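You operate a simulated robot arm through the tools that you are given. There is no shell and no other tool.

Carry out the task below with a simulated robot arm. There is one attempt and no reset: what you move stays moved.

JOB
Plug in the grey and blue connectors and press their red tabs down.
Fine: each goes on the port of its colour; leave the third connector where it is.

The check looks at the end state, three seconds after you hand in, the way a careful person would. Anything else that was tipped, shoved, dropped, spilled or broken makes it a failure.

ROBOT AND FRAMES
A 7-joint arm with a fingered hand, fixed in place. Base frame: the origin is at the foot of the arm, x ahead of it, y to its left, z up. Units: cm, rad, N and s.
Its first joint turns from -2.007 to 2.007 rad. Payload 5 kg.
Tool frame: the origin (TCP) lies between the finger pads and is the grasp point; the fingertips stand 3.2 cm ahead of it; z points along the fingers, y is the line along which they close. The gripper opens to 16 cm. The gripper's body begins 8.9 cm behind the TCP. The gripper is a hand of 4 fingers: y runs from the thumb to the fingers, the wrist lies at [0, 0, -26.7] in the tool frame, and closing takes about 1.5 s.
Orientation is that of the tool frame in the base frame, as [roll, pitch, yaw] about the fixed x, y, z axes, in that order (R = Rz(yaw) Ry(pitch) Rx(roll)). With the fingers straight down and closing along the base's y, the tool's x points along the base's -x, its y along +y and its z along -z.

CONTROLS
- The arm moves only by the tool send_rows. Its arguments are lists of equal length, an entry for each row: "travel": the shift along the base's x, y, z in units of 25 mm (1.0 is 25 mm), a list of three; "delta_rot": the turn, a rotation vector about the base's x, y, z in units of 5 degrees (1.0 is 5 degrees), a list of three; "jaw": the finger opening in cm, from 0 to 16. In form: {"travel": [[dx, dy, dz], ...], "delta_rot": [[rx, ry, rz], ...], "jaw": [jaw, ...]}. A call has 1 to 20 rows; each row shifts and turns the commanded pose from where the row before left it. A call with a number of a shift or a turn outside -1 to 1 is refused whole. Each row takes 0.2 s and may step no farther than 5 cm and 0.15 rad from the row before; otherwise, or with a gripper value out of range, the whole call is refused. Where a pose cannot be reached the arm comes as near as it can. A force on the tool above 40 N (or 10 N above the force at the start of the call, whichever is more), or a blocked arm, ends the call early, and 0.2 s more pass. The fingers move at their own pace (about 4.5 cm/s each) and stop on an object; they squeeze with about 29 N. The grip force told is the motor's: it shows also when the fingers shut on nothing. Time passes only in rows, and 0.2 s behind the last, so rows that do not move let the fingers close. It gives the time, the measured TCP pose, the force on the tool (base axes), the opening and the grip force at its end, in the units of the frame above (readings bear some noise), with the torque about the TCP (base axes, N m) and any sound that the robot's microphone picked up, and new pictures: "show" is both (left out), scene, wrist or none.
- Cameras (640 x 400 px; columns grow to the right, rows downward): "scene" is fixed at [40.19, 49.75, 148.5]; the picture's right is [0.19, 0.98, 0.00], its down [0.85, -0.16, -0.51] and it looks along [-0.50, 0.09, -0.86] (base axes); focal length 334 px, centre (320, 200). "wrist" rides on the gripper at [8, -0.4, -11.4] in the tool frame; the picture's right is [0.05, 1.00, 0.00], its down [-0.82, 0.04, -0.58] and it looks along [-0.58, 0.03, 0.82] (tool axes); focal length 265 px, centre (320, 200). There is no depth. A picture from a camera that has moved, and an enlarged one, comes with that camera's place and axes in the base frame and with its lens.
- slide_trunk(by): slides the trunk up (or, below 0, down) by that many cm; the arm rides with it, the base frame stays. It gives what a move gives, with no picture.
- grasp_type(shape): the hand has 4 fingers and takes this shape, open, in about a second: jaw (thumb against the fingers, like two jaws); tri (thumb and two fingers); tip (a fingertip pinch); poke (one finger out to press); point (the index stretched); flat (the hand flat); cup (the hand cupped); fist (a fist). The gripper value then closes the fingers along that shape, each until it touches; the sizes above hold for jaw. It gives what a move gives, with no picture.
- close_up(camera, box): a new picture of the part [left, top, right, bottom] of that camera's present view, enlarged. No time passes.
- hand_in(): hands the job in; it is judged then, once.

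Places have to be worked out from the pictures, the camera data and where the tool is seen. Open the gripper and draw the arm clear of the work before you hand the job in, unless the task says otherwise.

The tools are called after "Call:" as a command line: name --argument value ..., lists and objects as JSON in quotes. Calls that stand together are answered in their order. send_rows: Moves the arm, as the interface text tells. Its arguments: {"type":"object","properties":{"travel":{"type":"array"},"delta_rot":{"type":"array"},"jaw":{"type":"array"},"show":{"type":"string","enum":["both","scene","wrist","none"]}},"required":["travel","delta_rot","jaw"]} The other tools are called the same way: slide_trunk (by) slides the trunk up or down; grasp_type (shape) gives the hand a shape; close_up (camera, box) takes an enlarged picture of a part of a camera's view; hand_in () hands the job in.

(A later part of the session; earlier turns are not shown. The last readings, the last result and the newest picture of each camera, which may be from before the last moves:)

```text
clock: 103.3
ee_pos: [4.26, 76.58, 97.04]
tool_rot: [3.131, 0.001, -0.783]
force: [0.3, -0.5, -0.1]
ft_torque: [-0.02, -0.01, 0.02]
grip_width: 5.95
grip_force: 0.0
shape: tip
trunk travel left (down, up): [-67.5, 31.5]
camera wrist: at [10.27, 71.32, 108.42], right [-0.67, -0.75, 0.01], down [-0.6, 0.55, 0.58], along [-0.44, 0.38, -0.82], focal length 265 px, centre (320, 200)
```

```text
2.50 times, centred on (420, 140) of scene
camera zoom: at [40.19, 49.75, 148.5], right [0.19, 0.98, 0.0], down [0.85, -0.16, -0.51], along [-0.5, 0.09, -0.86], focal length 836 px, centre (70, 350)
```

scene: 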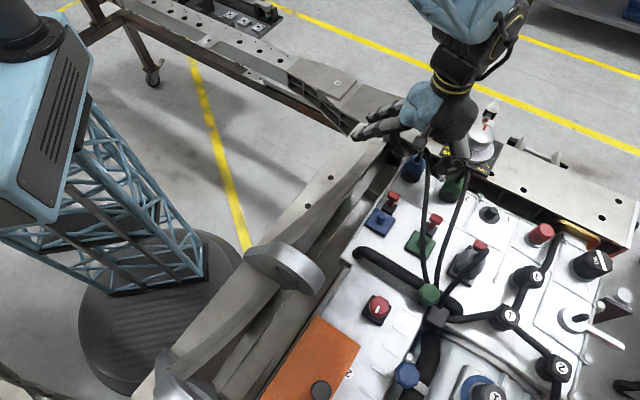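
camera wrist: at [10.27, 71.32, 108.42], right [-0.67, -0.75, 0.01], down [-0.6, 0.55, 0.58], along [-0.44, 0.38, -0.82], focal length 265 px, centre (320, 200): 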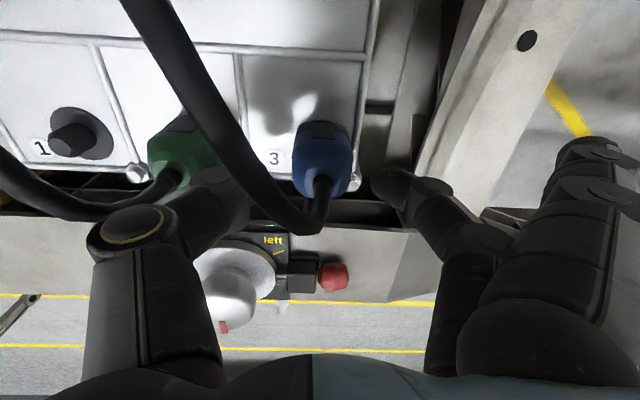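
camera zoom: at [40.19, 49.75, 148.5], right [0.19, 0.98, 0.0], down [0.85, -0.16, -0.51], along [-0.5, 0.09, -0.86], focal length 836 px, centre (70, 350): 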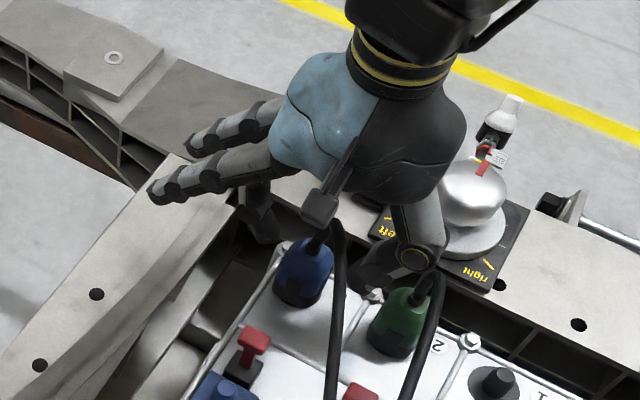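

The plug is centred to about 1–2 mm. I'll trim (-0.18, -0.04), lower to z≈94.9 and pinch from this side.

Call:
send_rows --travel '[[-0.07, -0.014, -0.2], [0, 0, -0.3], [0, 0, -0.3], [0, 0, -0.06], [0, 0, 0], [0, 0, 0], [0, 0, 0], [0, 0, 0], [0, 0, 0], [0, 0, 0], [0, 0, 0]]' --delta_rot '[[0, 0, 0], [0, 0, 0], [0, 0, 0], [0, 0, 0], [0, 0, 0], [0, 0, 0], [0, 0, 0], [0, 0, 0], [0, 0, 0], [0, 0, 0], [0, 0, 0]]' --jaw '[6, 6, 6, 6, 5, 4, 3.5, 3, 2.6, 2.6, 2.6]'

Call:
close_up --camera "wrist" --box '[180, 80, 460, 255]'

Call:
close_up --camera "scene" --box '[360, 100, 500, 220]'

```text
clock: 105.7
ee_pos: [3.94, 76.46, 94.91]
tool_rot: [3.13, 0.001, -0.782]
force: [0.6, -0.1, 0.1]
ft_torque: [0.02, -0.01, 0.03]
grip_width: 2.85
grip_force: 28.7
shape: tip
trunk travel left (down, up): [-67.5, 31.5]
camera wrist: at [10.06, 71.32, 106.25], right [-0.67, -0.75, 0.01], down [-0.6, 0.55, 0.58], along [-0.44, 0.38, -0.82], focal length 265 px, centre (320, 200)
```

scene: 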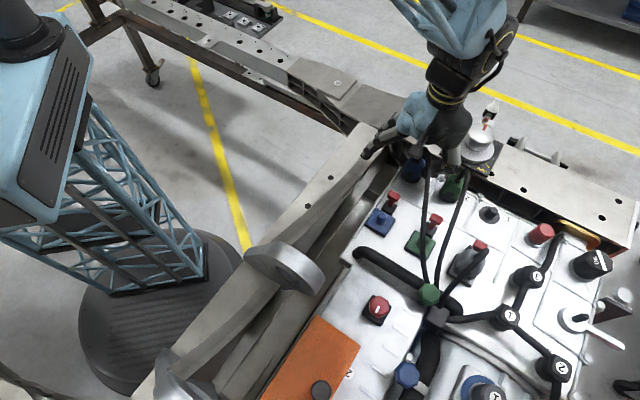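
wrist: 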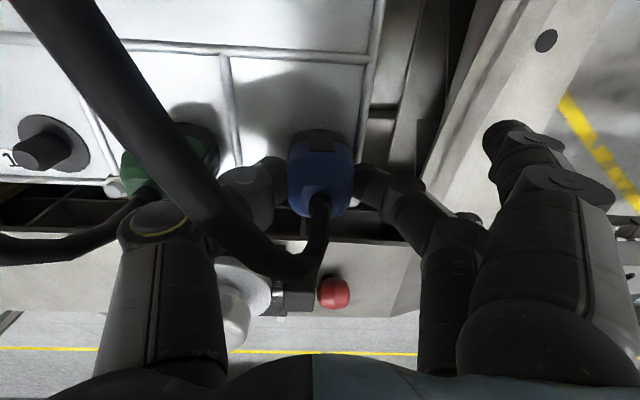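

```text
2.29 times, centred on (320, 168) of wrist
camera zoom: at [10.06, 71.32, 106.25], right [-0.67, -0.75, 0.01], down [-0.6, 0.55, 0.58], along [-0.44, 0.38, -0.82], focal length 607 px, centre (320, 274)
```

zoom: 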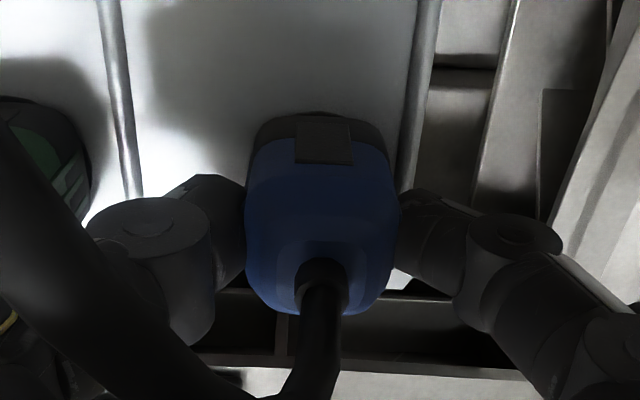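

```text
3.33 times, centred on (430, 160) of scene
camera zoom: at [40.19, 49.75, 148.5], right [0.19, 0.98, 0.0], down [0.85, -0.16, -0.51], along [-0.5, 0.09, -0.86], focal length 1114 px, centre (-47, 333)
```

zoom: 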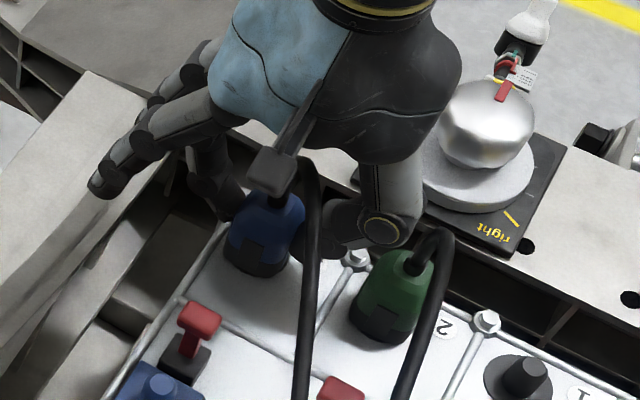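

Good pinch, and the idle fingers are well away over the free side. I'll lift to z≈104 and look at the peg from this orientation for reference.

Call:
send_rows --travel '[[0, 0, 0.3], [0, 0, 0.5], [0, 0, 0.6], [0, 0, 0.7], [0, 0, 0.7], [0, 0, 0.7], [0, 0, 0.2]]' --delta_rot '[[0, 0, 0], [0, 0, 0], [0, 0, 0], [0, 0, 0], [0, 0, 0], [0, 0, 0], [0, 0, 0]]' --jaw '[2.6, 2.6, 2.6, 2.6, 2.6, 2.6, 2.6]'

Call:
close_up --camera "wrist" --box '[260, 70, 380, 150]'

Call:
close_up --camera "scene" --box '[360, 100, 500, 220]'

```text
clock: 107.3
ee_pos: [3.96, 76.45, 104.21]
tool_rot: [3.131, -0.001, -0.781]
force: [-1.3, -1.0, -0.1]
ft_torque: [-0.01, 0.0, 0.0]
grip_width: 2.82
grip_force: 28.4
shape: tip
trunk travel left (down, up): [-67.5, 31.5]
camera wrist: at [10.01, 71.32, 115.49], right [-0.67, -0.75, 0.01], down [-0.6, 0.55, 0.58], along [-0.44, 0.38, -0.82], focal length 265 px, centre (320, 200)
```

scene: 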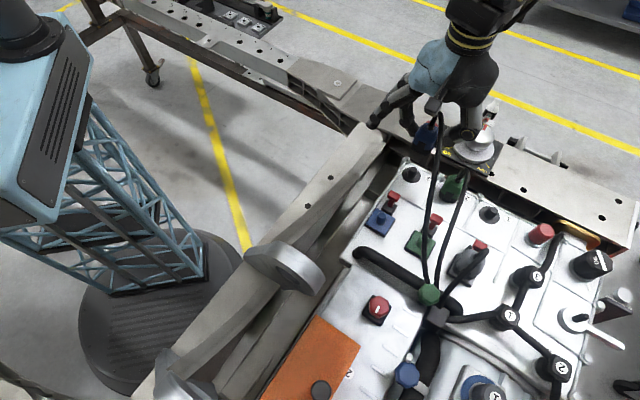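
wrist: 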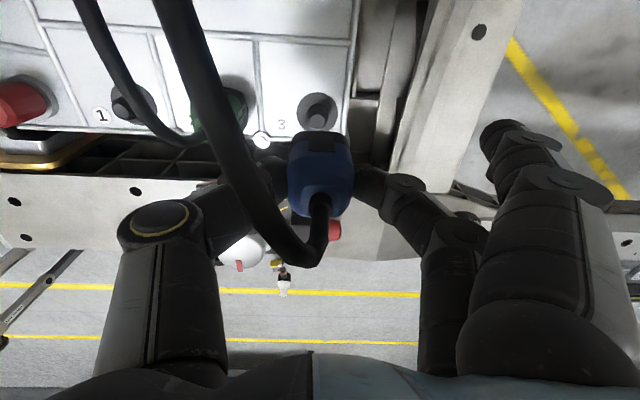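

```text
5.00 times, centred on (320, 110) of wrist
camera zoom: at [10.01, 71.32, 115.49], right [-0.67, -0.75, 0.01], down [-0.6, 0.55, 0.58], along [-0.44, 0.38, -0.82], focal length 1327 px, centre (320, 650)
```

zoom: 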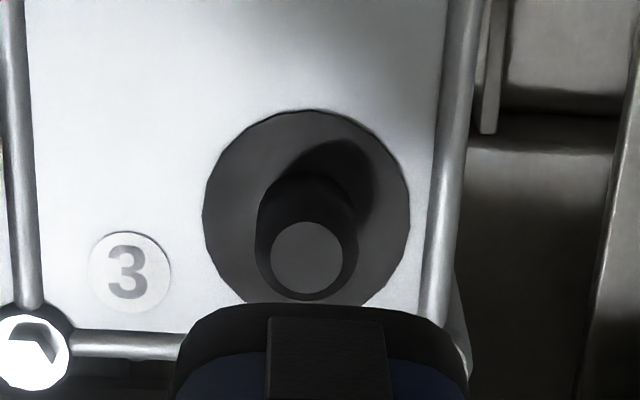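

```text
3.33 times, centred on (430, 160) of scene
camera zoom: at [40.19, 49.75, 148.5], right [0.19, 0.98, 0.0], down [0.85, -0.16, -0.51], along [-0.5, 0.09, -0.86], focal length 1114 px, centre (-47, 333)
```

zoom: 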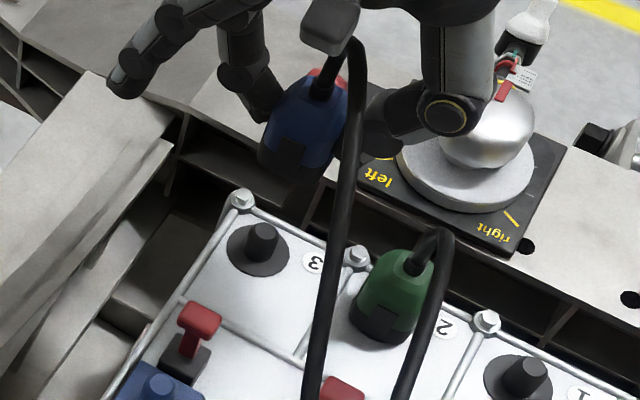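

Peg reference taken. I'll carry the blue plug the same displacement that worked for grey (+9.66, -9.68) and check over the port.

Call:
send_rows --travel '[[0.483, -0.484, 0], [0.483, -0.484, 0], [0.483, -0.484, 0], [0.483, -0.484, 0], [0.483, -0.484, 0], [0.483, -0.484, 0], [0.483, -0.484, 0], [0.483, -0.484, 0], [0, 0, 0]]' --delta_rot '[[0, 0, 0], [0, 0, 0], [0, 0, 0], [0, 0, 0], [0, 0, 0], [0, 0, 0], [0, 0, 0], [0, 0, 0], [0, 0, 0]]' --jaw '[2.6, 2.6, 2.6, 2.6, 2.6, 2.6, 2.6, 2.6, 2.6]'

Call:
close_up --camera "wrist" --box '[260, 70, 380, 150]'

Call:
close_up --camera "scene" --box '[340, 150, 460, 260]'

```text
clock: 109.3
ee_pos: [13.6, 66.81, 104.17]
tool_rot: [3.132, 0.0, -0.78]
force: [-0.2, 0.8, -1.0]
ft_torque: [-0.04, 0.0, -0.01]
grip_width: 2.8
grip_force: 29.5
shape: tip
trunk travel left (down, up): [-67.5, 31.5]
camera wrist: at [19.74, 61.61, 115.54], right [-0.67, -0.75, 0.01], down [-0.6, 0.55, 0.58], along [-0.44, 0.38, -0.82], focal length 265 px, centre (320, 200)
```

scene: 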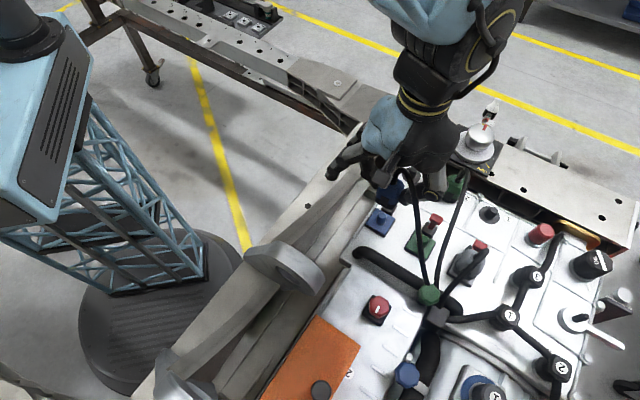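
wrist: 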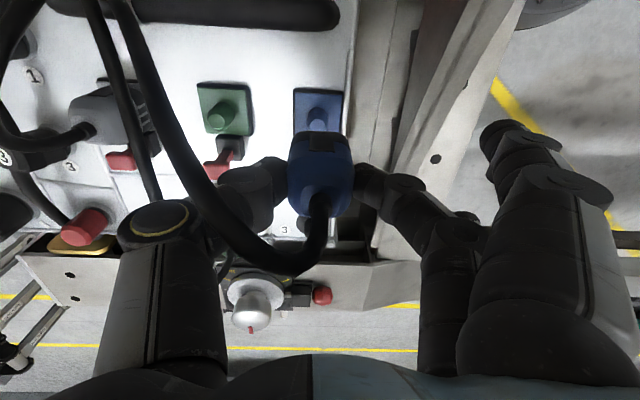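

```text
5.00 times, centred on (320, 110) of wrist
camera zoom: at [19.74, 61.61, 115.54], right [-0.67, -0.75, 0.01], down [-0.6, 0.55, 0.58], along [-0.44, 0.38, -0.82], focal length 1327 px, centre (320, 650)
```

zoom: 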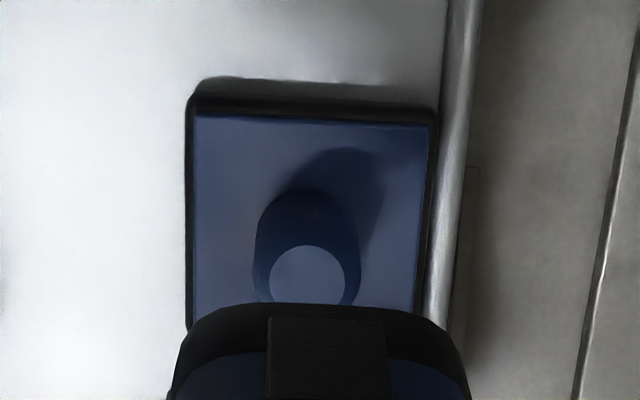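

```text
3.64 times, centred on (400, 205) of scene
camera zoom: at [40.19, 49.75, 148.5], right [0.19, 0.98, 0.0], down [0.85, -0.16, -0.51], along [-0.5, 0.09, -0.86], focal length 1216 px, centre (29, 182)
```

zoom: 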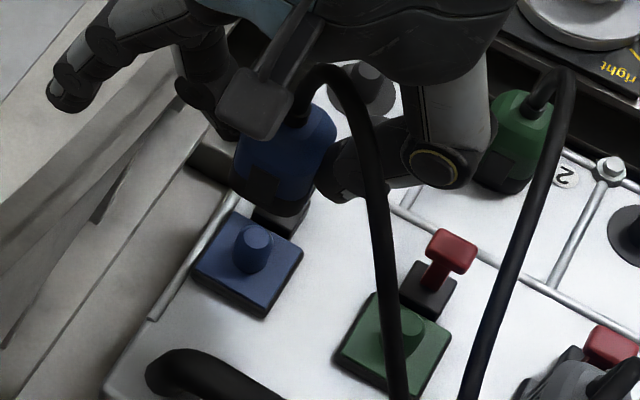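

Offsets at the port match the peg reference within 1 mm, and the thumb side is clear of the green tab. I'll lower to just above the post.

Call:
send_rows --travel '[[-0.01, 0.01, -0.5], [0, 0, -0.5], [0, 0, -0.5], [0, 0, -0.5], [0, 0, -0.1], [0, 0, 0]]' --delta_rot '[[0, 0, 0], [0, 0, 0], [0, 0, 0], [0, 0, 0], [0, 0, 0], [0, 0, 0]]' --jaw '[2.6, 2.6, 2.6, 2.6, 2.6, 2.6]'

Call:
close_up --camera "wrist" --box '[180, 60, 420, 210]'

Call:
close_up --camera "scene" --box '[340, 150, 460, 260]'

```text
clock: 110.7
ee_pos: [13.64, 66.78, 98.83]
tool_rot: [3.132, -0.002, -0.781]
force: [0.8, -0.6, -0.7]
ft_torque: [-0.01, 0.0, -0.01]
grip_width: 2.83
grip_force: 29.0
shape: tip
trunk travel left (down, up): [-67.5, 31.5]
camera wrist: at [19.68, 61.59, 110.27], right [-0.67, -0.75, 0.01], down [-0.6, 0.55, 0.58], along [-0.44, 0.38, -0.82], focal length 265 px, centre (320, 200)
```

scene: 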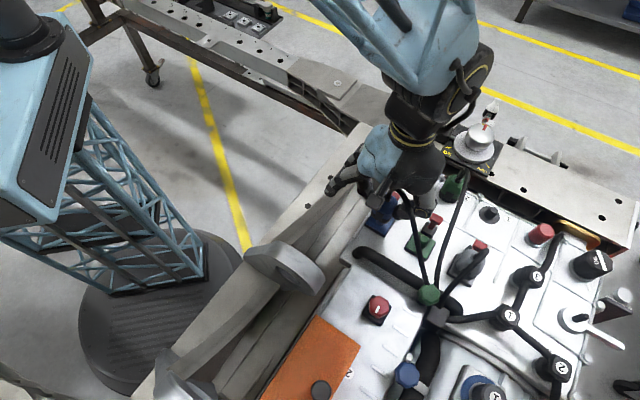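
wrist: 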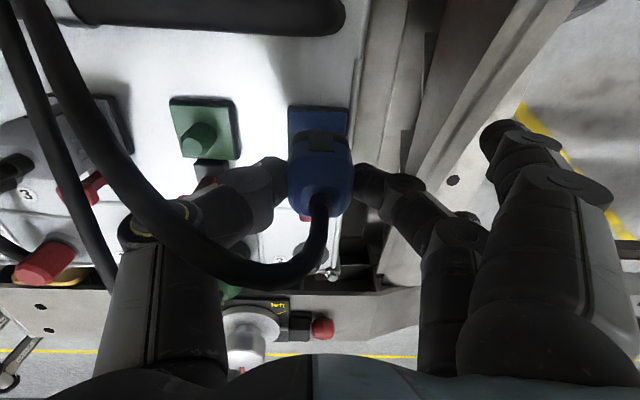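

```text
2.67 times, centred on (300, 135) of wrist
camera zoom: at [19.68, 61.59, 110.27], right [-0.67, -0.75, 0.01], down [-0.6, 0.55, 0.58], along [-0.44, 0.38, -0.82], focal length 708 px, centre (373, 373)
```

zoom: 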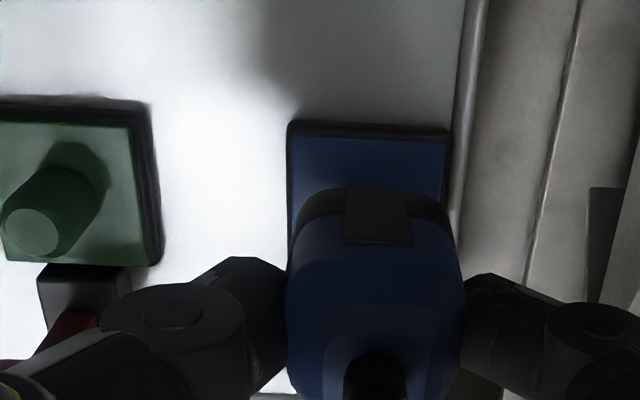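

```text
3.64 times, centred on (400, 205) of scene
camera zoom: at [40.19, 49.75, 148.5], right [0.19, 0.98, 0.0], down [0.85, -0.16, -0.51], along [-0.5, 0.09, -0.86], focal length 1216 px, centre (29, 182)
```

zoom: 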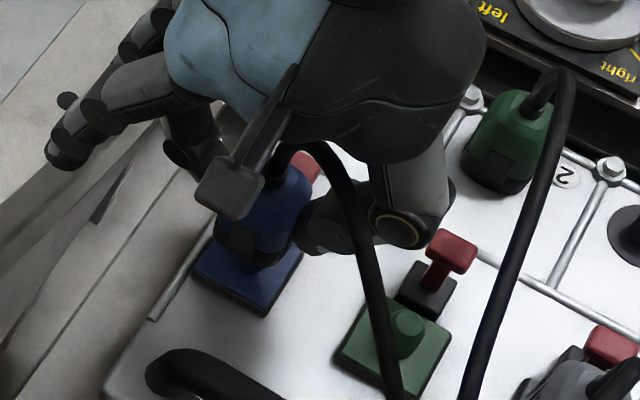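

Everything is clear of the green tab. I'll lower onto the post in small steps while reading the force.

Call:
send_rows --travel '[[0, 0, -0.12], [0, 0, -0.12], [0, 0, -0.12], [0, 0, -0.12], [0, 0, 0]]' --delta_rot '[[0, 0, 0], [0, 0, 0], [0, 0, 0], [0, 0, 0], [0, 0, 0]]' --jaw '[2.6, 2.6, 2.6, 2.6, 2.6]' --show "none"

Call:
close_up --camera "scene" --box '[340, 150, 460, 260]'

```text
clock: 111.9
ee_pos: [13.62, 66.85, 97.71]
tool_rot: [3.131, 0.001, -0.782]
force: [0.9, 0.3, -0.1]
ft_torque: [0.0, 0.0, 0.01]
grip_width: 2.85
grip_force: 28.8
shape: tip
trunk travel left (down, up): [-67.5, 31.5]
```

```text
3.64 times, centred on (400, 205) of scene
camera zoom: at [40.19, 49.75, 148.5], right [0.19, 0.98, 0.0], down [0.85, -0.16, -0.51], along [-0.5, 0.09, -0.86], focal length 1216 px, centre (29, 182)
```

zoom: 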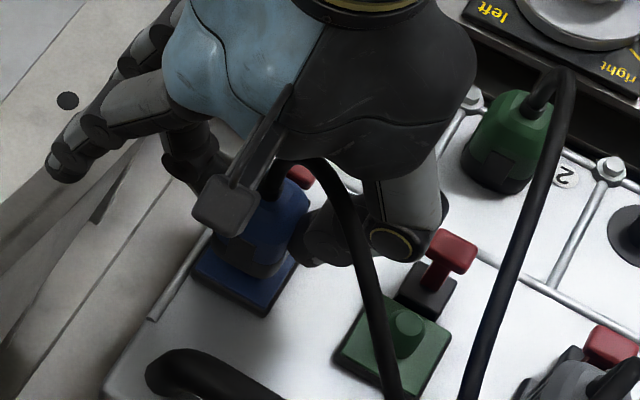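

No resistance and the post has entered the plug. I'll continue down toward the plate.

Call:
send_rows --travel '[[0, 0, -0.12], [0, 0, -0.12], [0, 0, -0.12], [0, 0, -0.12], [0, 0, 0]]' --delta_rot '[[0, 0, 0], [0, 0, 0], [0, 0, 0], [0, 0, 0], [0, 0, 0]]' --jaw '[2.6, 2.6, 2.6, 2.6, 2.6]' --show "none"

Call:
send_rows --travel '[[0, 0, -0.06], [0, 0, -0.06], [0, 0, 0]]' --delta_rot '[[0, 0, 0], [0, 0, 0], [0, 0, 0]]' --jaw '[2.6, 2.6, 2.6]' --show "none"

```text
clock: 113.1
ee_pos: [13.61, 66.81, 96.57]
tool_rot: [3.13, 0.0, -0.781]
force: [0.4, 1.1, 1.5]
ft_torque: [0.01, -0.03, -0.03]
grip_width: 2.83
grip_force: 28.7
shape: tip
trunk travel left (down, up): [-67.5, 31.5]
```

```text
clock: 113.9
ee_pos: [13.65, 66.77, 96.09]
tool_rot: [3.131, 0.001, -0.783]
force: [0.8, 1.0, 2.7]
ft_torque: [0.05, 0.0, -0.03]
grip_width: 2.84
grip_force: 28.6
shape: tip
trunk travel left (down, up): [-67.5, 31.5]
```

The plug is sliding on with only 1–3 N. I'll lower the last few millimetres until it bottoms.

Call:
send_rows --travel '[[0, 0, -0.05], [0, 0, -0.05], [0, 0, 0]]' --delta_rot '[[0, 0, 0], [0, 0, 0], [0, 0, 0]]' --jaw '[2.6, 2.6, 2.6]' --show "none"

Call:
close_up --camera "scene" --box '[350, 170, 430, 250]'

Call:
close_up --camera "wrist" --box '[180, 60, 420, 210]'

```text
clock: 114.7
ee_pos: [13.67, 66.81, 96.16]
tool_rot: [3.131, 0.002, -0.782]
force: [1.0, 2.4, 12.5]
ft_torque: [0.03, -0.03, 0.01]
grip_width: 2.88
grip_force: 28.8
shape: tip
trunk travel left (down, up): [-67.5, 31.5]
```

```text
5.00 times, centred on (390, 210) of scene
camera zoom: at [40.19, 49.75, 148.5], right [0.19, 0.98, 0.0], down [0.85, -0.16, -0.51], along [-0.5, 0.09, -0.86], focal length 1672 px, centre (-30, 150)
```

zoom: 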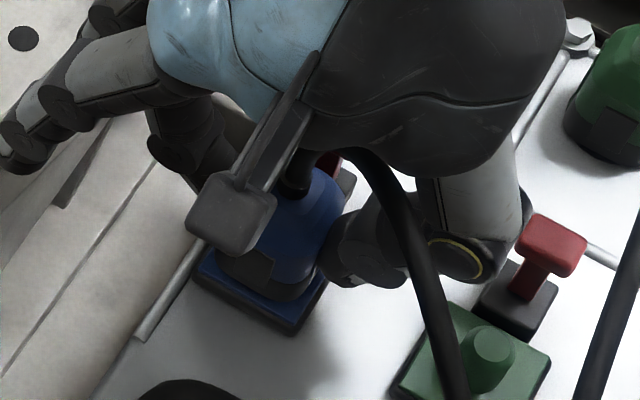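

```text
2.67 times, centred on (300, 135) of wrist
camera zoom: at [19.7, 61.6, 107.38], right [-0.67, -0.75, 0.01], down [-0.6, 0.55, 0.58], along [-0.44, 0.38, -0.82], focal length 708 px, centre (373, 373)
```

zoom: 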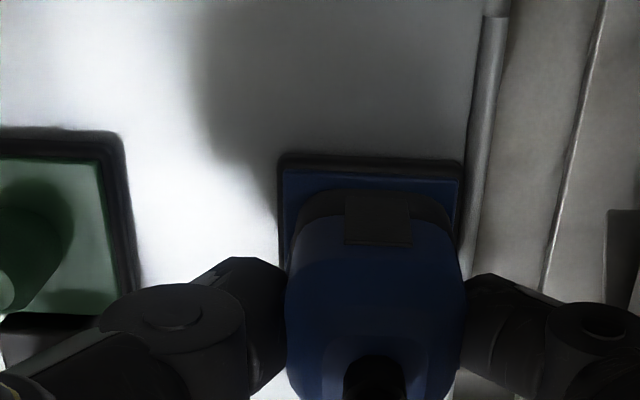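

12.5 N at the same seating level as grey (plug bottom ≈91.25). I'll press a little more to confirm a firm seat.

Call:
send_rows --travel '[[0, 0, -0.04], [0, 0, -0.04], [0, 0, 0]]' --delta_rot '[[0, 0, 0], [0, 0, 0], [0, 0, 0]]' --jaw '[2.6, 2.6, 2.6]' --show "none"

```text
clock: 115.5
ee_pos: [13.59, 66.68, 95.77]
tool_rot: [3.134, 0.002, -0.783]
force: [0.9, 5.1, 27.5]
ft_torque: [0.1, -0.06, -0.03]
grip_width: 2.99
grip_force: 29.2
shape: tip
trunk travel left (down, up): [-67.5, 31.5]
```

Firmly seated at 27 N. I'll back off, release to 5 cm and check the plug stays.

Call:
send_rows --travel '[[0, 0, 0.08], [0, 0, 0], [0, 0, 0], [0, 0, 0], [0, 0, 0]]' --delta_rot '[[0, 0, 0], [0, 0, 0], [0, 0, 0], [0, 0, 0], [0, 0, 0]]' --jaw '[2.6, 3.5, 4.5, 5.2, 5.2]'

Call:
send_rows --travel '[[0, 0, 0.3], [0, 0, 0.5], [0, 0, 0.7], [0, 0, 0.8], [0, 0, 0.8], [0, 0, 0.8], [0, 0, 0.8], [0, 0, 0.8]]' --delta_rot '[[0, 0, 0], [0, 0, 0], [0, 0, 0], [0, 0, 0], [0, 0, 0], [0, 0, 0], [0, 0, 0], [0, 0, 0]]' --jaw '[5.2, 5.2, 5.2, 5.2, 5.2, 5.2, 5.2, 5.2]'

Call:
close_up --camera "scene" --box '[350, 170, 450, 260]'

Call:
close_up --camera "wrist" --box '[180, 0, 420, 150]'

```text
clock: 116.7
ee_pos: [13.63, 66.76, 95.89]
tool_rot: [3.133, 0.001, -0.782]
force: [-0.4, -0.3, -0.6]
ft_torque: [-0.01, 0.0, 0.02]
grip_width: 5.16
grip_force: 0.1
shape: tip
trunk travel left (down, up): [-67.5, 31.5]
camera wrist: at [19.74, 61.6, 107.29], right [-0.67, -0.75, 0.01], down [-0.6, 0.55, 0.58], along [-0.44, 0.38, -0.82], focal length 265 px, centre (320, 200)
```

scene: 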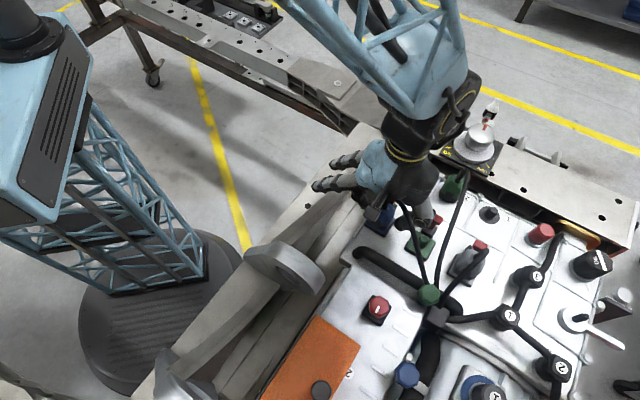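
wrist: 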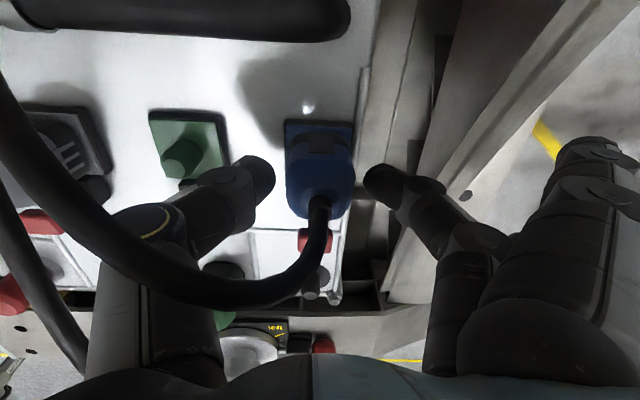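

```text
clock: 118.5
ee_pos: [13.69, 66.74, 109.75]
tool_rot: [3.131, 0.001, -0.78]
force: [-0.9, -0.2, 0.8]
ft_torque: [0.02, -0.01, -0.01]
grip_width: 5.14
grip_force: 0.0
shape: tip
trunk travel left (down, up): [-67.5, 31.5]
camera wrist: at [19.69, 61.58, 121.16], right [-0.67, -0.75, 0.01], down [-0.6, 0.55, 0.58], along [-0.44, 0.38, -0.82], focal length 265 px, centre (320, 200)
```

scene: 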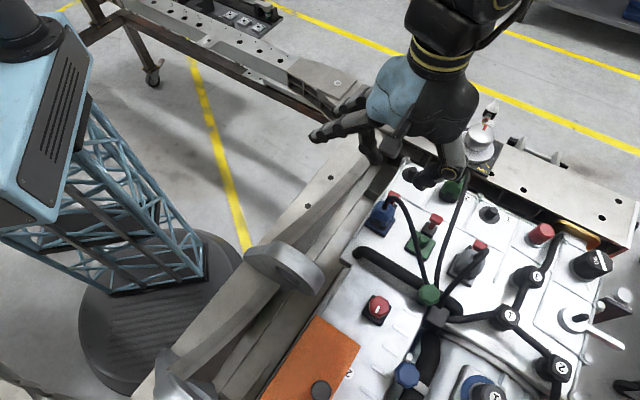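
wrist: 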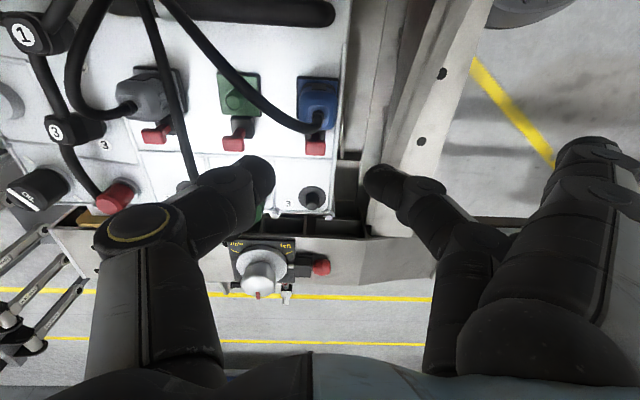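

```text
4.44 times, centred on (400, 215) of scene
camera zoom: at [40.19, 49.75, 148.5], right [0.19, 0.98, 0.0], down [0.85, -0.16, -0.51], along [-0.5, 0.09, -0.86], focal length 1486 px, centre (-36, 133)
```

zoom: 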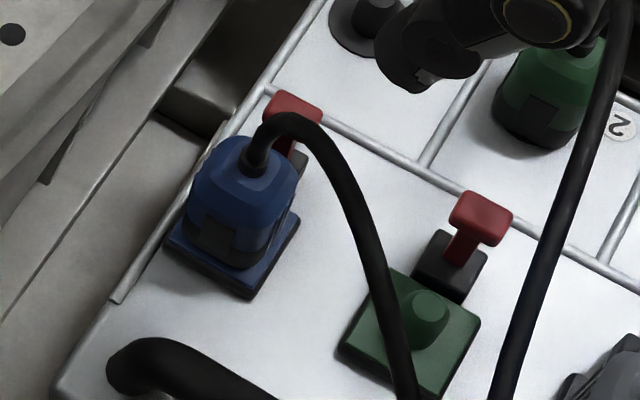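

```text
2.67 times, centred on (300, 75) of wrist
camera zoom: at [19.69, 61.58, 121.16], right [-0.67, -0.75, 0.01], down [-0.6, 0.55, 0.58], along [-0.44, 0.38, -0.82], focal length 708 px, centre (373, 533)
```

zoom: 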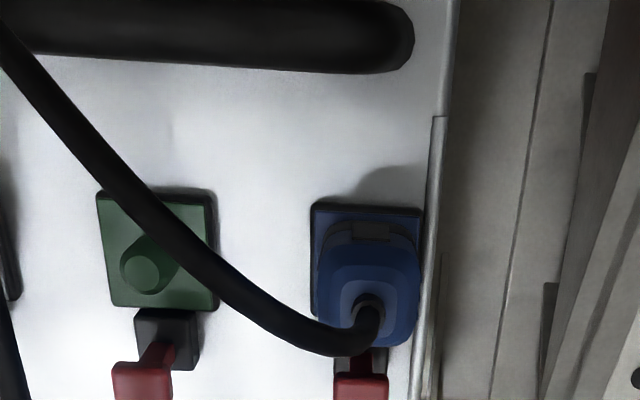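

Blue is seated upright on its port. Now its tab: I'll close the tip pinch as a pusher, move over the blue tab (about 3.5 cm behind the port), and check alignment.

Call:
send_rows --travel '[[-0.34, 0.355, 0], [-0.34, 0.355, 0], [-0.34, 0.354, 0], [0, 0, 0], [0, 0, 0], [0, 0, -0.4], [0, 0, -0.8], [0, 0, -0.8], [0, 0, -0.6], [0, 0, 0]]' --delta_rot '[[0, 0, 0], [0, 0, 0], [0, 0, 0], [0, 0, 0], [0, 0, 0], [0, 0, 0], [0, 0, 0], [0, 0, 0], [0, 0, 0], [0, 0, 0]]' --jaw '[3, 1, 0, 0, 0, 0, 0, 0, 0, 0]'

Call:
close_up --camera "wrist" --box '[220, 60, 420, 200]'

Call:
close_up --camera "scene" --box '[340, 120, 460, 250]'

```text
clock: 120.7
ee_pos: [11.17, 69.45, 103.22]
tool_rot: [3.132, 0.0, -0.783]
force: [0.1, 0.3, -0.5]
ft_torque: [0.01, 0.02, -0.02]
grip_width: 0.0
grip_force: 29.0
shape: tip
trunk travel left (down, up): [-67.5, 31.5]
camera wrist: at [17.18, 64.3, 114.58], right [-0.67, -0.75, 0.01], down [-0.6, 0.55, 0.58], along [-0.44, 0.38, -0.82], focal length 265 px, centre (320, 200)
```

scene: 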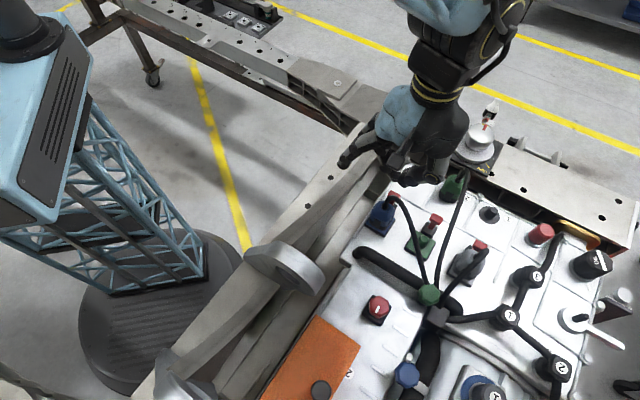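
wrist: 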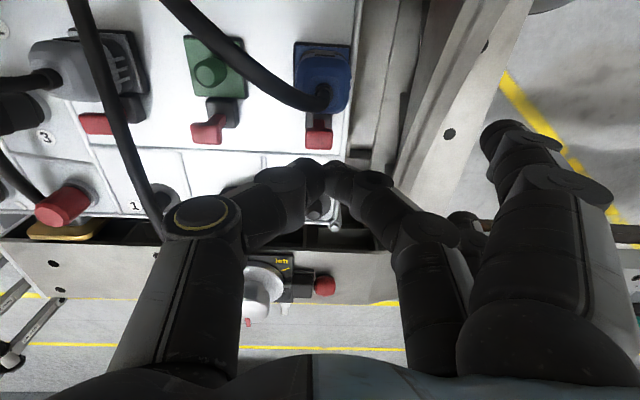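

```text
2.86 times, centred on (320, 130) of wrist
camera zoom: at [17.18, 64.3, 114.58], right [-0.67, -0.75, 0.01], down [-0.6, 0.55, 0.58], along [-0.44, 0.38, -0.82], focal length 758 px, centre (320, 400)
```

zoom: 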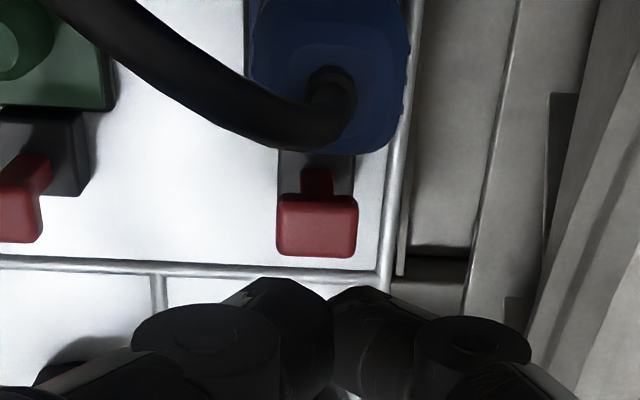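

```text
3.08 times, centred on (400, 185) of scene
camera zoom: at [40.19, 49.75, 148.5], right [0.19, 0.98, 0.0], down [0.85, -0.16, -0.51], along [-0.5, 0.09, -0.86], focal length 1029 px, centre (74, 246)
```

zoom: 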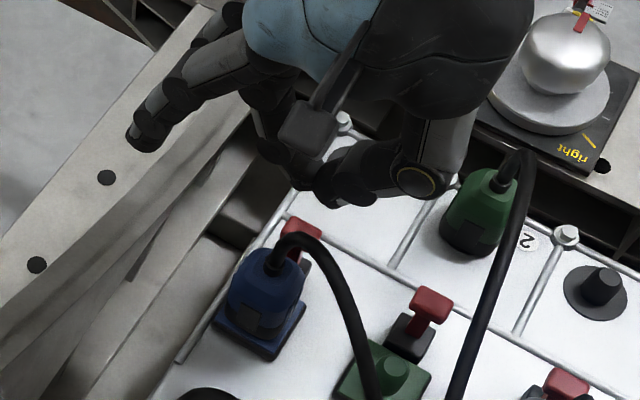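

The tab head is directly under the pusher, within about 1 mm. I'll descend to just above contact.

Call:
send_rows --travel '[[0, 0, -0.6], [0, 0, -0.6], [0, 0, -0.4], [0, 0, -0.1], [0, 0, 0]]' --delta_rot '[[0, 0, 0], [0, 0, 0], [0, 0, 0], [0, 0, 0], [0, 0, 0]]' --jaw '[0, 0, 0, 0, 0]'

Call:
close_up --camera "wrist" --box '[220, 80, 420, 220]'

Call:
close_up --camera "scene" --box '[350, 150, 450, 250]'

```text
clock: 121.9
ee_pos: [11.1, 69.37, 98.93]
tool_rot: [3.13, -0.001, -0.783]
force: [-0.1, 0.7, -0.6]
ft_torque: [-0.03, 0.0, 0.0]
grip_width: 0.04
grip_force: 29.2
shape: tip
trunk travel left (down, up): [-67.5, 31.5]
camera wrist: at [17.17, 64.24, 110.3], right [-0.67, -0.75, 0.01], down [-0.6, 0.55, 0.58], along [-0.44, 0.38, -0.82], focal length 265 px, centre (320, 200)
```

scene: 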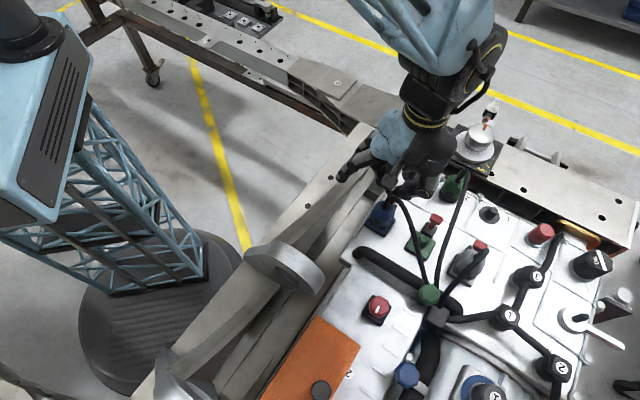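
wrist: 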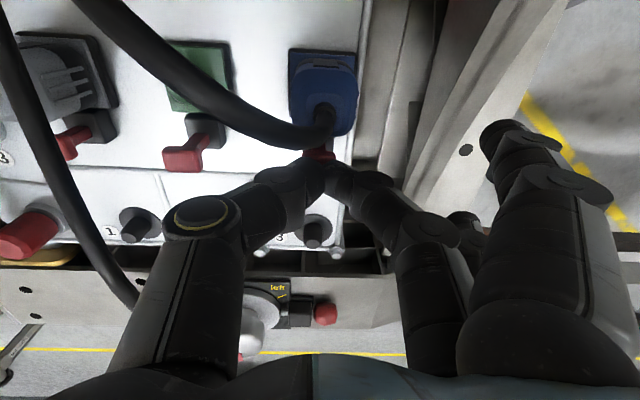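

```text
2.86 times, centred on (320, 150) of wrist
camera zoom: at [17.17, 64.24, 110.3], right [-0.67, -0.75, 0.01], down [-0.6, 0.55, 0.58], along [-0.44, 0.38, -0.82], focal length 758 px, centre (320, 343)
```

zoom: 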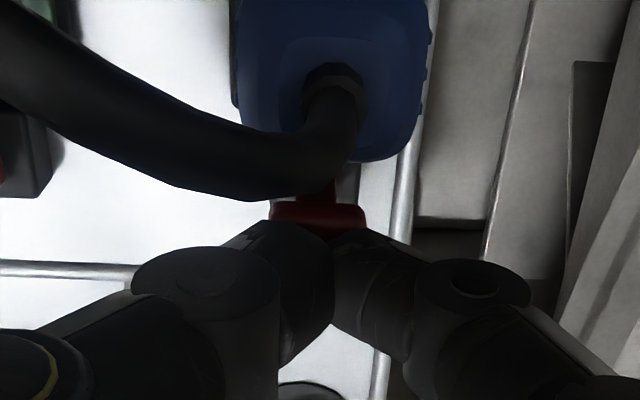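

```text
4.00 times, centred on (400, 200) of scene
camera zoom: at [40.19, 49.75, 148.5], right [0.19, 0.98, 0.0], down [0.85, -0.16, -0.51], along [-0.5, 0.09, -0.86], focal length 1337 px, centre (0, 200)
```

zoom: 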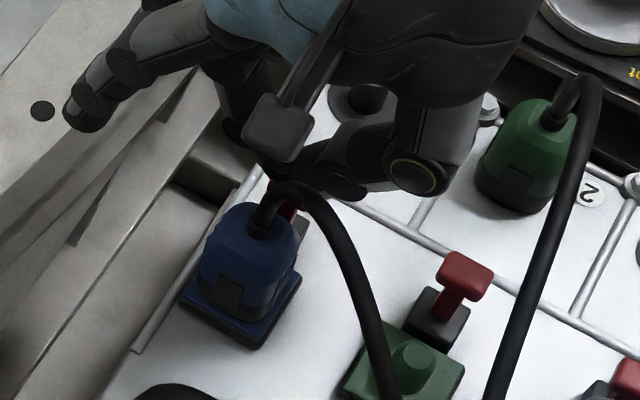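

The pusher is right on the blue tab head. I'll press down in small steps as I did with grey.

Call:
send_rows --travel '[[0, 0, -0.08], [0, 0, -0.08], [0, 0, -0.08], [0, 0, -0.08], [0, 0, 0]]' --delta_rot '[[0, 0, 0], [0, 0, 0], [0, 0, 0], [0, 0, 0], [0, 0, 0]]' --jaw '[0, 0, 0, 0, 0]' --show "none"

Call:
send_rows --travel '[[0, 0, -0.08], [0, 0, -0.08], [0, 0, 0]]' --delta_rot '[[0, 0, 0], [0, 0, 0], [0, 0, 0]]' --jaw '[0, 0, 0]' --show "none"

Call:
close_up --camera "wrist" --box '[220, 80, 420, 220]'

```text
clock: 123.1
ee_pos: [11.0, 69.39, 98.11]
tool_rot: [3.131, 0.0, -0.783]
force: [-1.0, -0.1, 4.2]
ft_torque: [-0.01, -0.02, -0.01]
grip_width: 0.01
grip_force: 29.3
shape: tip
trunk travel left (down, up): [-67.5, 31.5]
```

```text
clock: 123.9
ee_pos: [11.09, 69.51, 97.83]
tool_rot: [3.133, 0.002, -0.781]
force: [0.7, 2.5, 18.9]
ft_torque: [0.08, -0.1, 0.02]
grip_width: 0.0
grip_force: 29.2
shape: tip
trunk travel left (down, up): [-67.5, 31.5]
```

```text
2.86 times, centred on (320, 150) of wrist
camera zoom: at [17.17, 64.23, 109.23], right [-0.67, -0.75, 0.01], down [-0.6, 0.55, 0.58], along [-0.44, 0.38, -0.82], focal length 758 px, centre (320, 343)
```

zoom: 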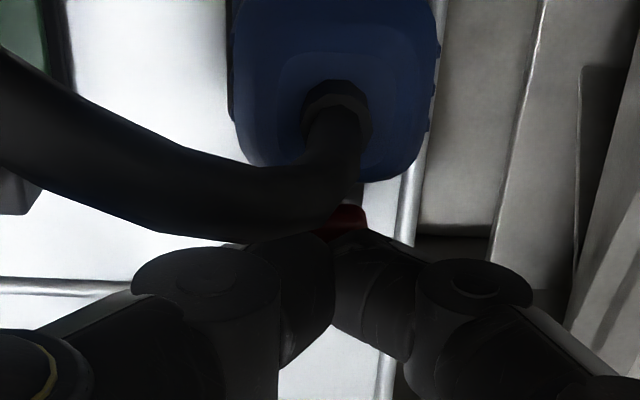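

Same firm stop height as grey (z≈97.8). I'll give a final push to about 30 N, then back off and rise.

Call:
send_rows --travel '[[0, 0, -0.05], [0, 0, 0], [0, 0, 0]]' --delta_rot '[[0, 0, 0], [0, 0, 0], [0, 0, 0]]' --jaw '[0, 0, 0]' --show "none"

Call:
send_rows --travel '[[0, 0, 0.2], [0, 0, 0.5], [0, 0, 0.8], [0, 0, 0.8], [0, 0, 0.8], [0, 0, 0.8], [0, 0, 0.8], [0, 0, 0]]' --delta_rot '[[0, 0, 0], [0, 0, 0], [0, 0, 0], [0, 0, 0], [0, 0, 0], [0, 0, 0], [0, 0, 0], [0, 0, 0]]' --jaw '[0, 0, 0, 0, 0, 0, 0, 0]'

Call:
close_up --camera "scene" --box '[350, 160, 520, 300]'

Call:
close_up --camera "wrist" --box '[60, 0, 380, 180]'

```text
clock: 124.7
ee_pos: [11.16, 69.42, 97.79]
tool_rot: [3.133, 0.001, -0.782]
force: [2.4, 5.2, 25.8]
ft_torque: [0.22, -0.12, -0.02]
grip_width: 0.0
grip_force: 29.0
shape: tip
trunk travel left (down, up): [-67.5, 31.5]
```

```text
clock: 126.5
ee_pos: [11.19, 69.51, 109.47]
tool_rot: [3.132, -0.001, -0.781]
force: [-0.1, -0.5, -0.2]
ft_torque: [0.06, -0.02, 0.01]
grip_width: 0.0
grip_force: 28.4
shape: tip
trunk travel left (down, up): [-67.5, 31.5]
camera wrist: at [17.22, 64.32, 120.81], right [-0.67, -0.75, 0.01], down [-0.6, 0.55, 0.58], along [-0.44, 0.38, -0.82], focal length 265 px, centre (320, 200)
```

scene: 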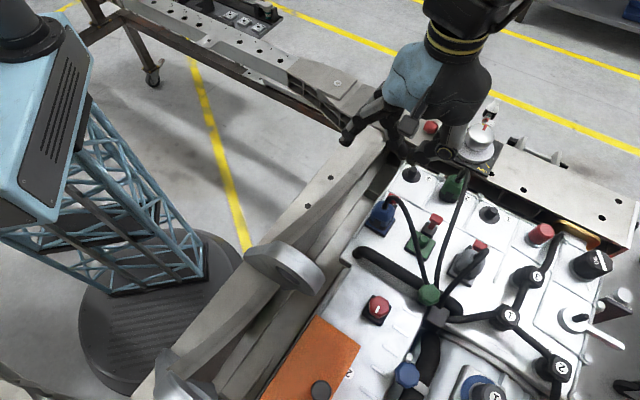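
wrist: 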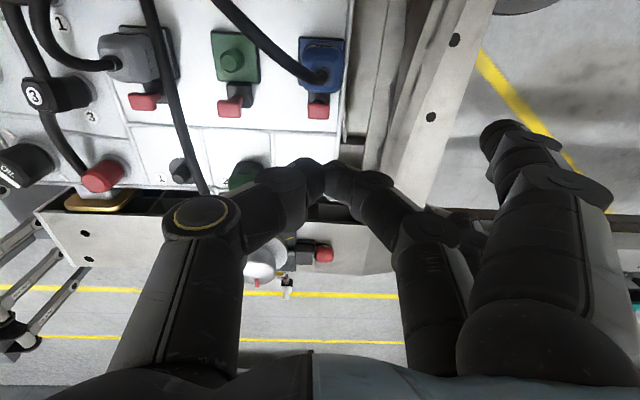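

```text
2.86 times, centred on (435, 230) of scene
camera zoom: at [40.19, 49.75, 148.5], right [0.19, 0.98, 0.0], down [0.85, -0.16, -0.51], along [-0.5, 0.09, -0.86], focal length 955 px, centre (-9, 114)
```

zoom: 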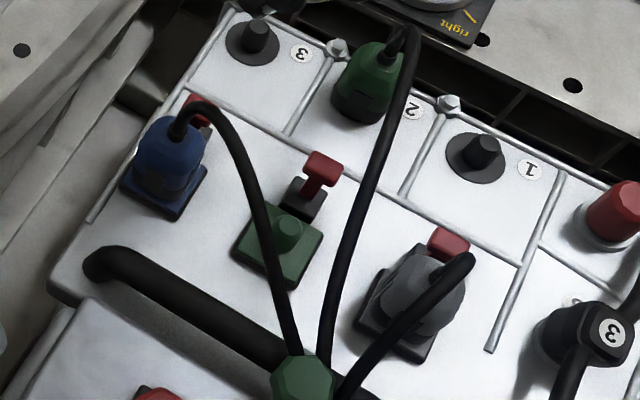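

```text
2.00 times, centred on (220, 90) of wrist
camera zoom: at [17.22, 64.32, 120.81], right [-0.67, -0.75, 0.01], down [-0.6, 0.55, 0.58], along [-0.44, 0.38, -0.82], focal length 531 px, centre (520, 420)
```

zoom: 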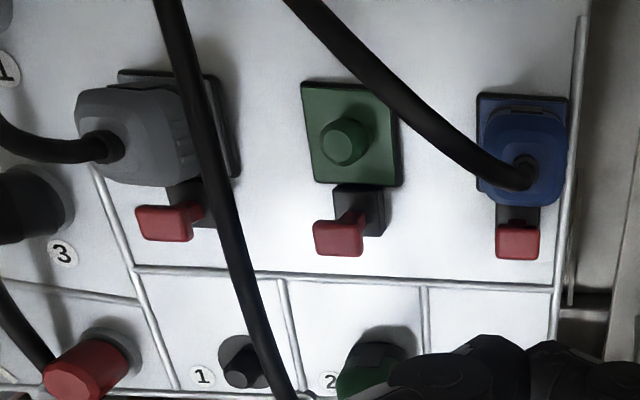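

Both plugs are on and both tabs look lowered compared with green's. I'll zoom closely to verify each tab.

Call:
close_up --camera "scene" --box '[365, 180, 415, 240]'

Call:
close_up --camera "wrist" --box '[280, 30, 360, 130]'

Call:
close_up --camera "wrist" --box '[200, 20, 280, 130]'

Call:
close_up --camera "wrist" --box '[90, 20, 190, 130]'

```text
6.67 times, centred on (390, 210) of scene
camera zoom: at [40.19, 49.75, 148.5], right [0.19, 0.98, 0.0], down [0.85, -0.16, -0.51], along [-0.5, 0.09, -0.86], focal length 2229 px, centre (-147, 133)
```

zoom: 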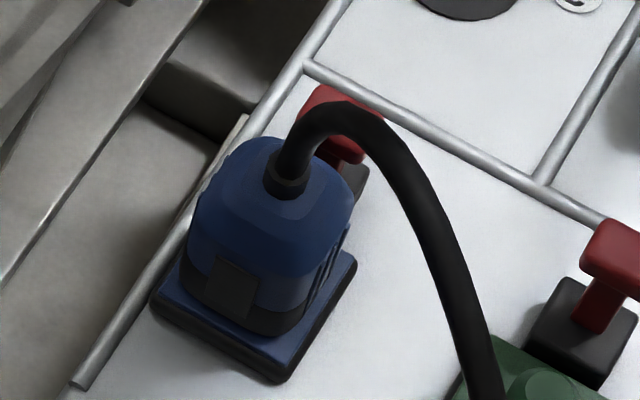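

```text
4.00 times, centred on (320, 80) of wrist
camera zoom: at [17.22, 64.32, 120.81], right [-0.67, -0.75, 0.01], down [-0.6, 0.55, 0.58], along [-0.44, 0.38, -0.82], focal length 1062 px, centre (320, 680)
```

zoom: 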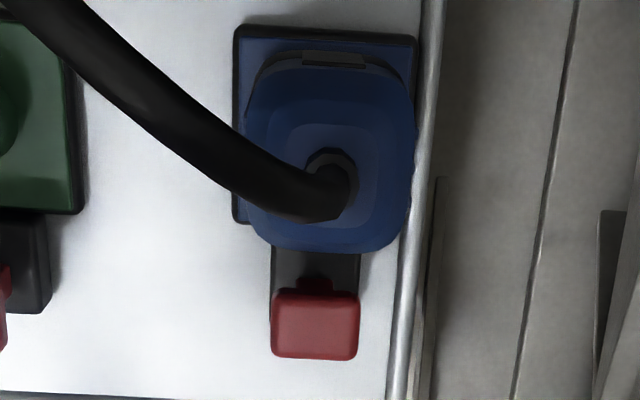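

```text
3.64 times, centred on (240, 75) of wrist
camera zoom: at [17.22, 64.32, 120.81], right [-0.67, -0.75, 0.01], down [-0.6, 0.55, 0.58], along [-0.44, 0.38, -0.82], focal length 965 px, centre (611, 654)
```

zoom: 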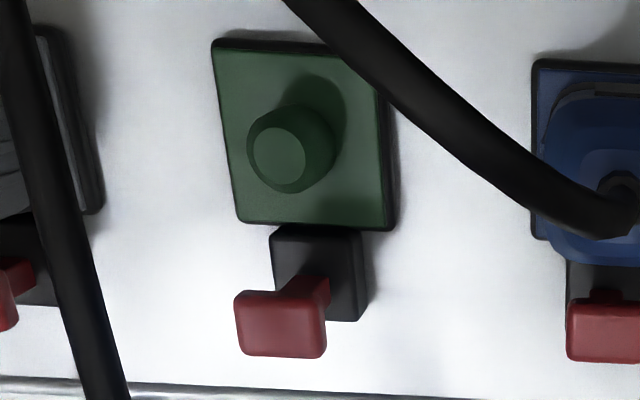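

```text
3.64 times, centred on (140, 75) of wrist
camera zoom: at [17.22, 64.32, 120.81], right [-0.67, -0.75, 0.01], down [-0.6, 0.55, 0.58], along [-0.44, 0.38, -0.82], focal length 965 px, centre (974, 654)
```

zoom: 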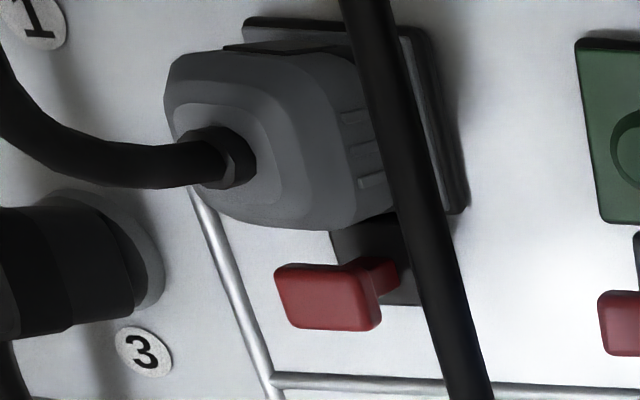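

Grey's tab looks about 0.9 cm down, but blue's appears to have moved a bit less. I'll get a side view from the blue end to compare all three tabs properly.

Call:
send_rows --travel '[[0, 0, 0.7], [0, 0, 0.7], [0, 0, 0.7], [0, 0, 0.7], [-0.25, -0.15, 0], [-0.25, -0.15, 0], [-0.25, -0.15, 0], [-0.25, -0.15, 0], [-0.25, -0.15, 0], [-0.25, -0.15, 0], [-0.25, -0.15, 0], [-0.25, -0.15, 0], [-0.25, -0.15, 0], [-0.25, -0.15, 0], [-0.25, -0.15, 0], [-0.25, -0.15, 0], [-0.25, -0.15, 0], [-0.25, -0.15, 0]]' --delta_rot '[[0, 0, -1], [0, 0, -1], [0, 0, -1], [0, 0, -1], [0, 0, -1], [0, 0, -1], [0, 0, -1], [0, 0, -1], [0, 0, -1], [0, 0, -1], [0, 0, -1], [0, 0, -1], [0, 0, -1], [0, 0, -1], [0, 0, -1], [0, 0, -1], [0, 0, -1], [0, 0, -1]]' --jaw '[0, 0, 0, 0, 8, 16, 16, 16, 16, 16, 16, 16, 16, 16, 16, 16, 16, 16]' --show "none"

Call:
send_rows --travel '[[-0.2, -0.2, -0.3], [-0.2, -0.2, -0.3], [-0.2, -0.2, -0.3], [-0.2, -0.2, -0.3], [-0.2, -0.2, -0.3]]' --delta_rot '[[0.707, -0.707, 0], [0.707, -0.707, 0], [0.707, -0.707, 0], [0.707, -0.707, 0], [0.707, -0.707, 0]]' --jaw '[16, 16, 16, 16, 16]'

```text
clock: 130.3
ee_pos: [2.41, 64.19, 116.36]
tool_rot: [3.131, 0.001, -2.352]
force: [-0.5, 0.4, -0.4]
ft_torque: [0.0, -0.01, 0.03]
grip_width: 16.01
grip_force: 0.0
shape: tip
trunk travel left (down, up): [-67.5, 31.5]
```

```text
clock: 131.7
ee_pos: [7.34, 61.74, 112.4]
tool_rot: [3.134, 0.434, -2.471]
force: [-0.5, 0.1, -0.5]
ft_torque: [-0.02, 0.01, 0.0]
grip_width: 16.0
grip_force: 0.1
shape: tip
trunk travel left (down, up): [-67.5, 31.5]
stopped in row 5: the arm was blocked; the commanded pose is now the measured one
camera wrist: at [-1.86, 54.04, 119.33], right [-0.66, 0.75, -0.02], down [0.37, 0.34, 0.87], along [0.66, 0.57, -0.5], focal length 265 px, centre (320, 200)
```

scene: 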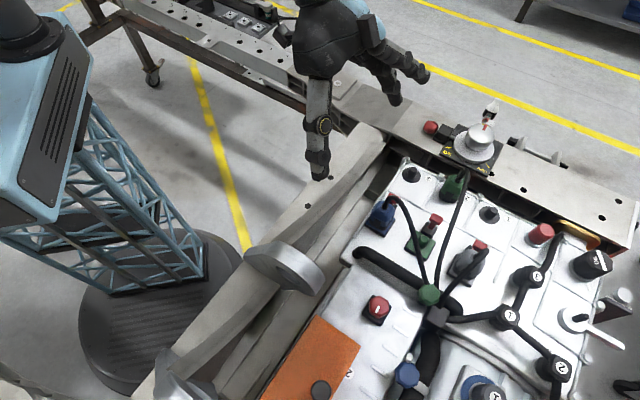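
wrist: 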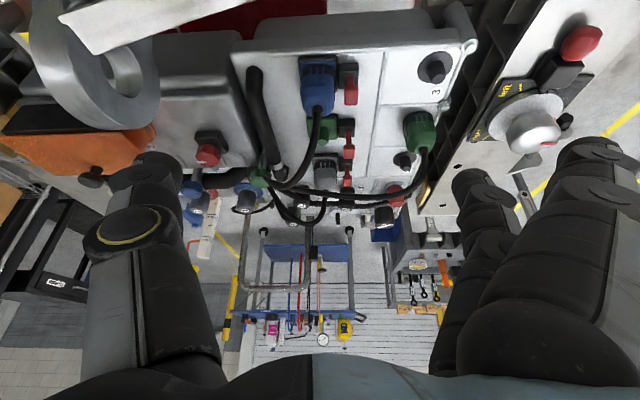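

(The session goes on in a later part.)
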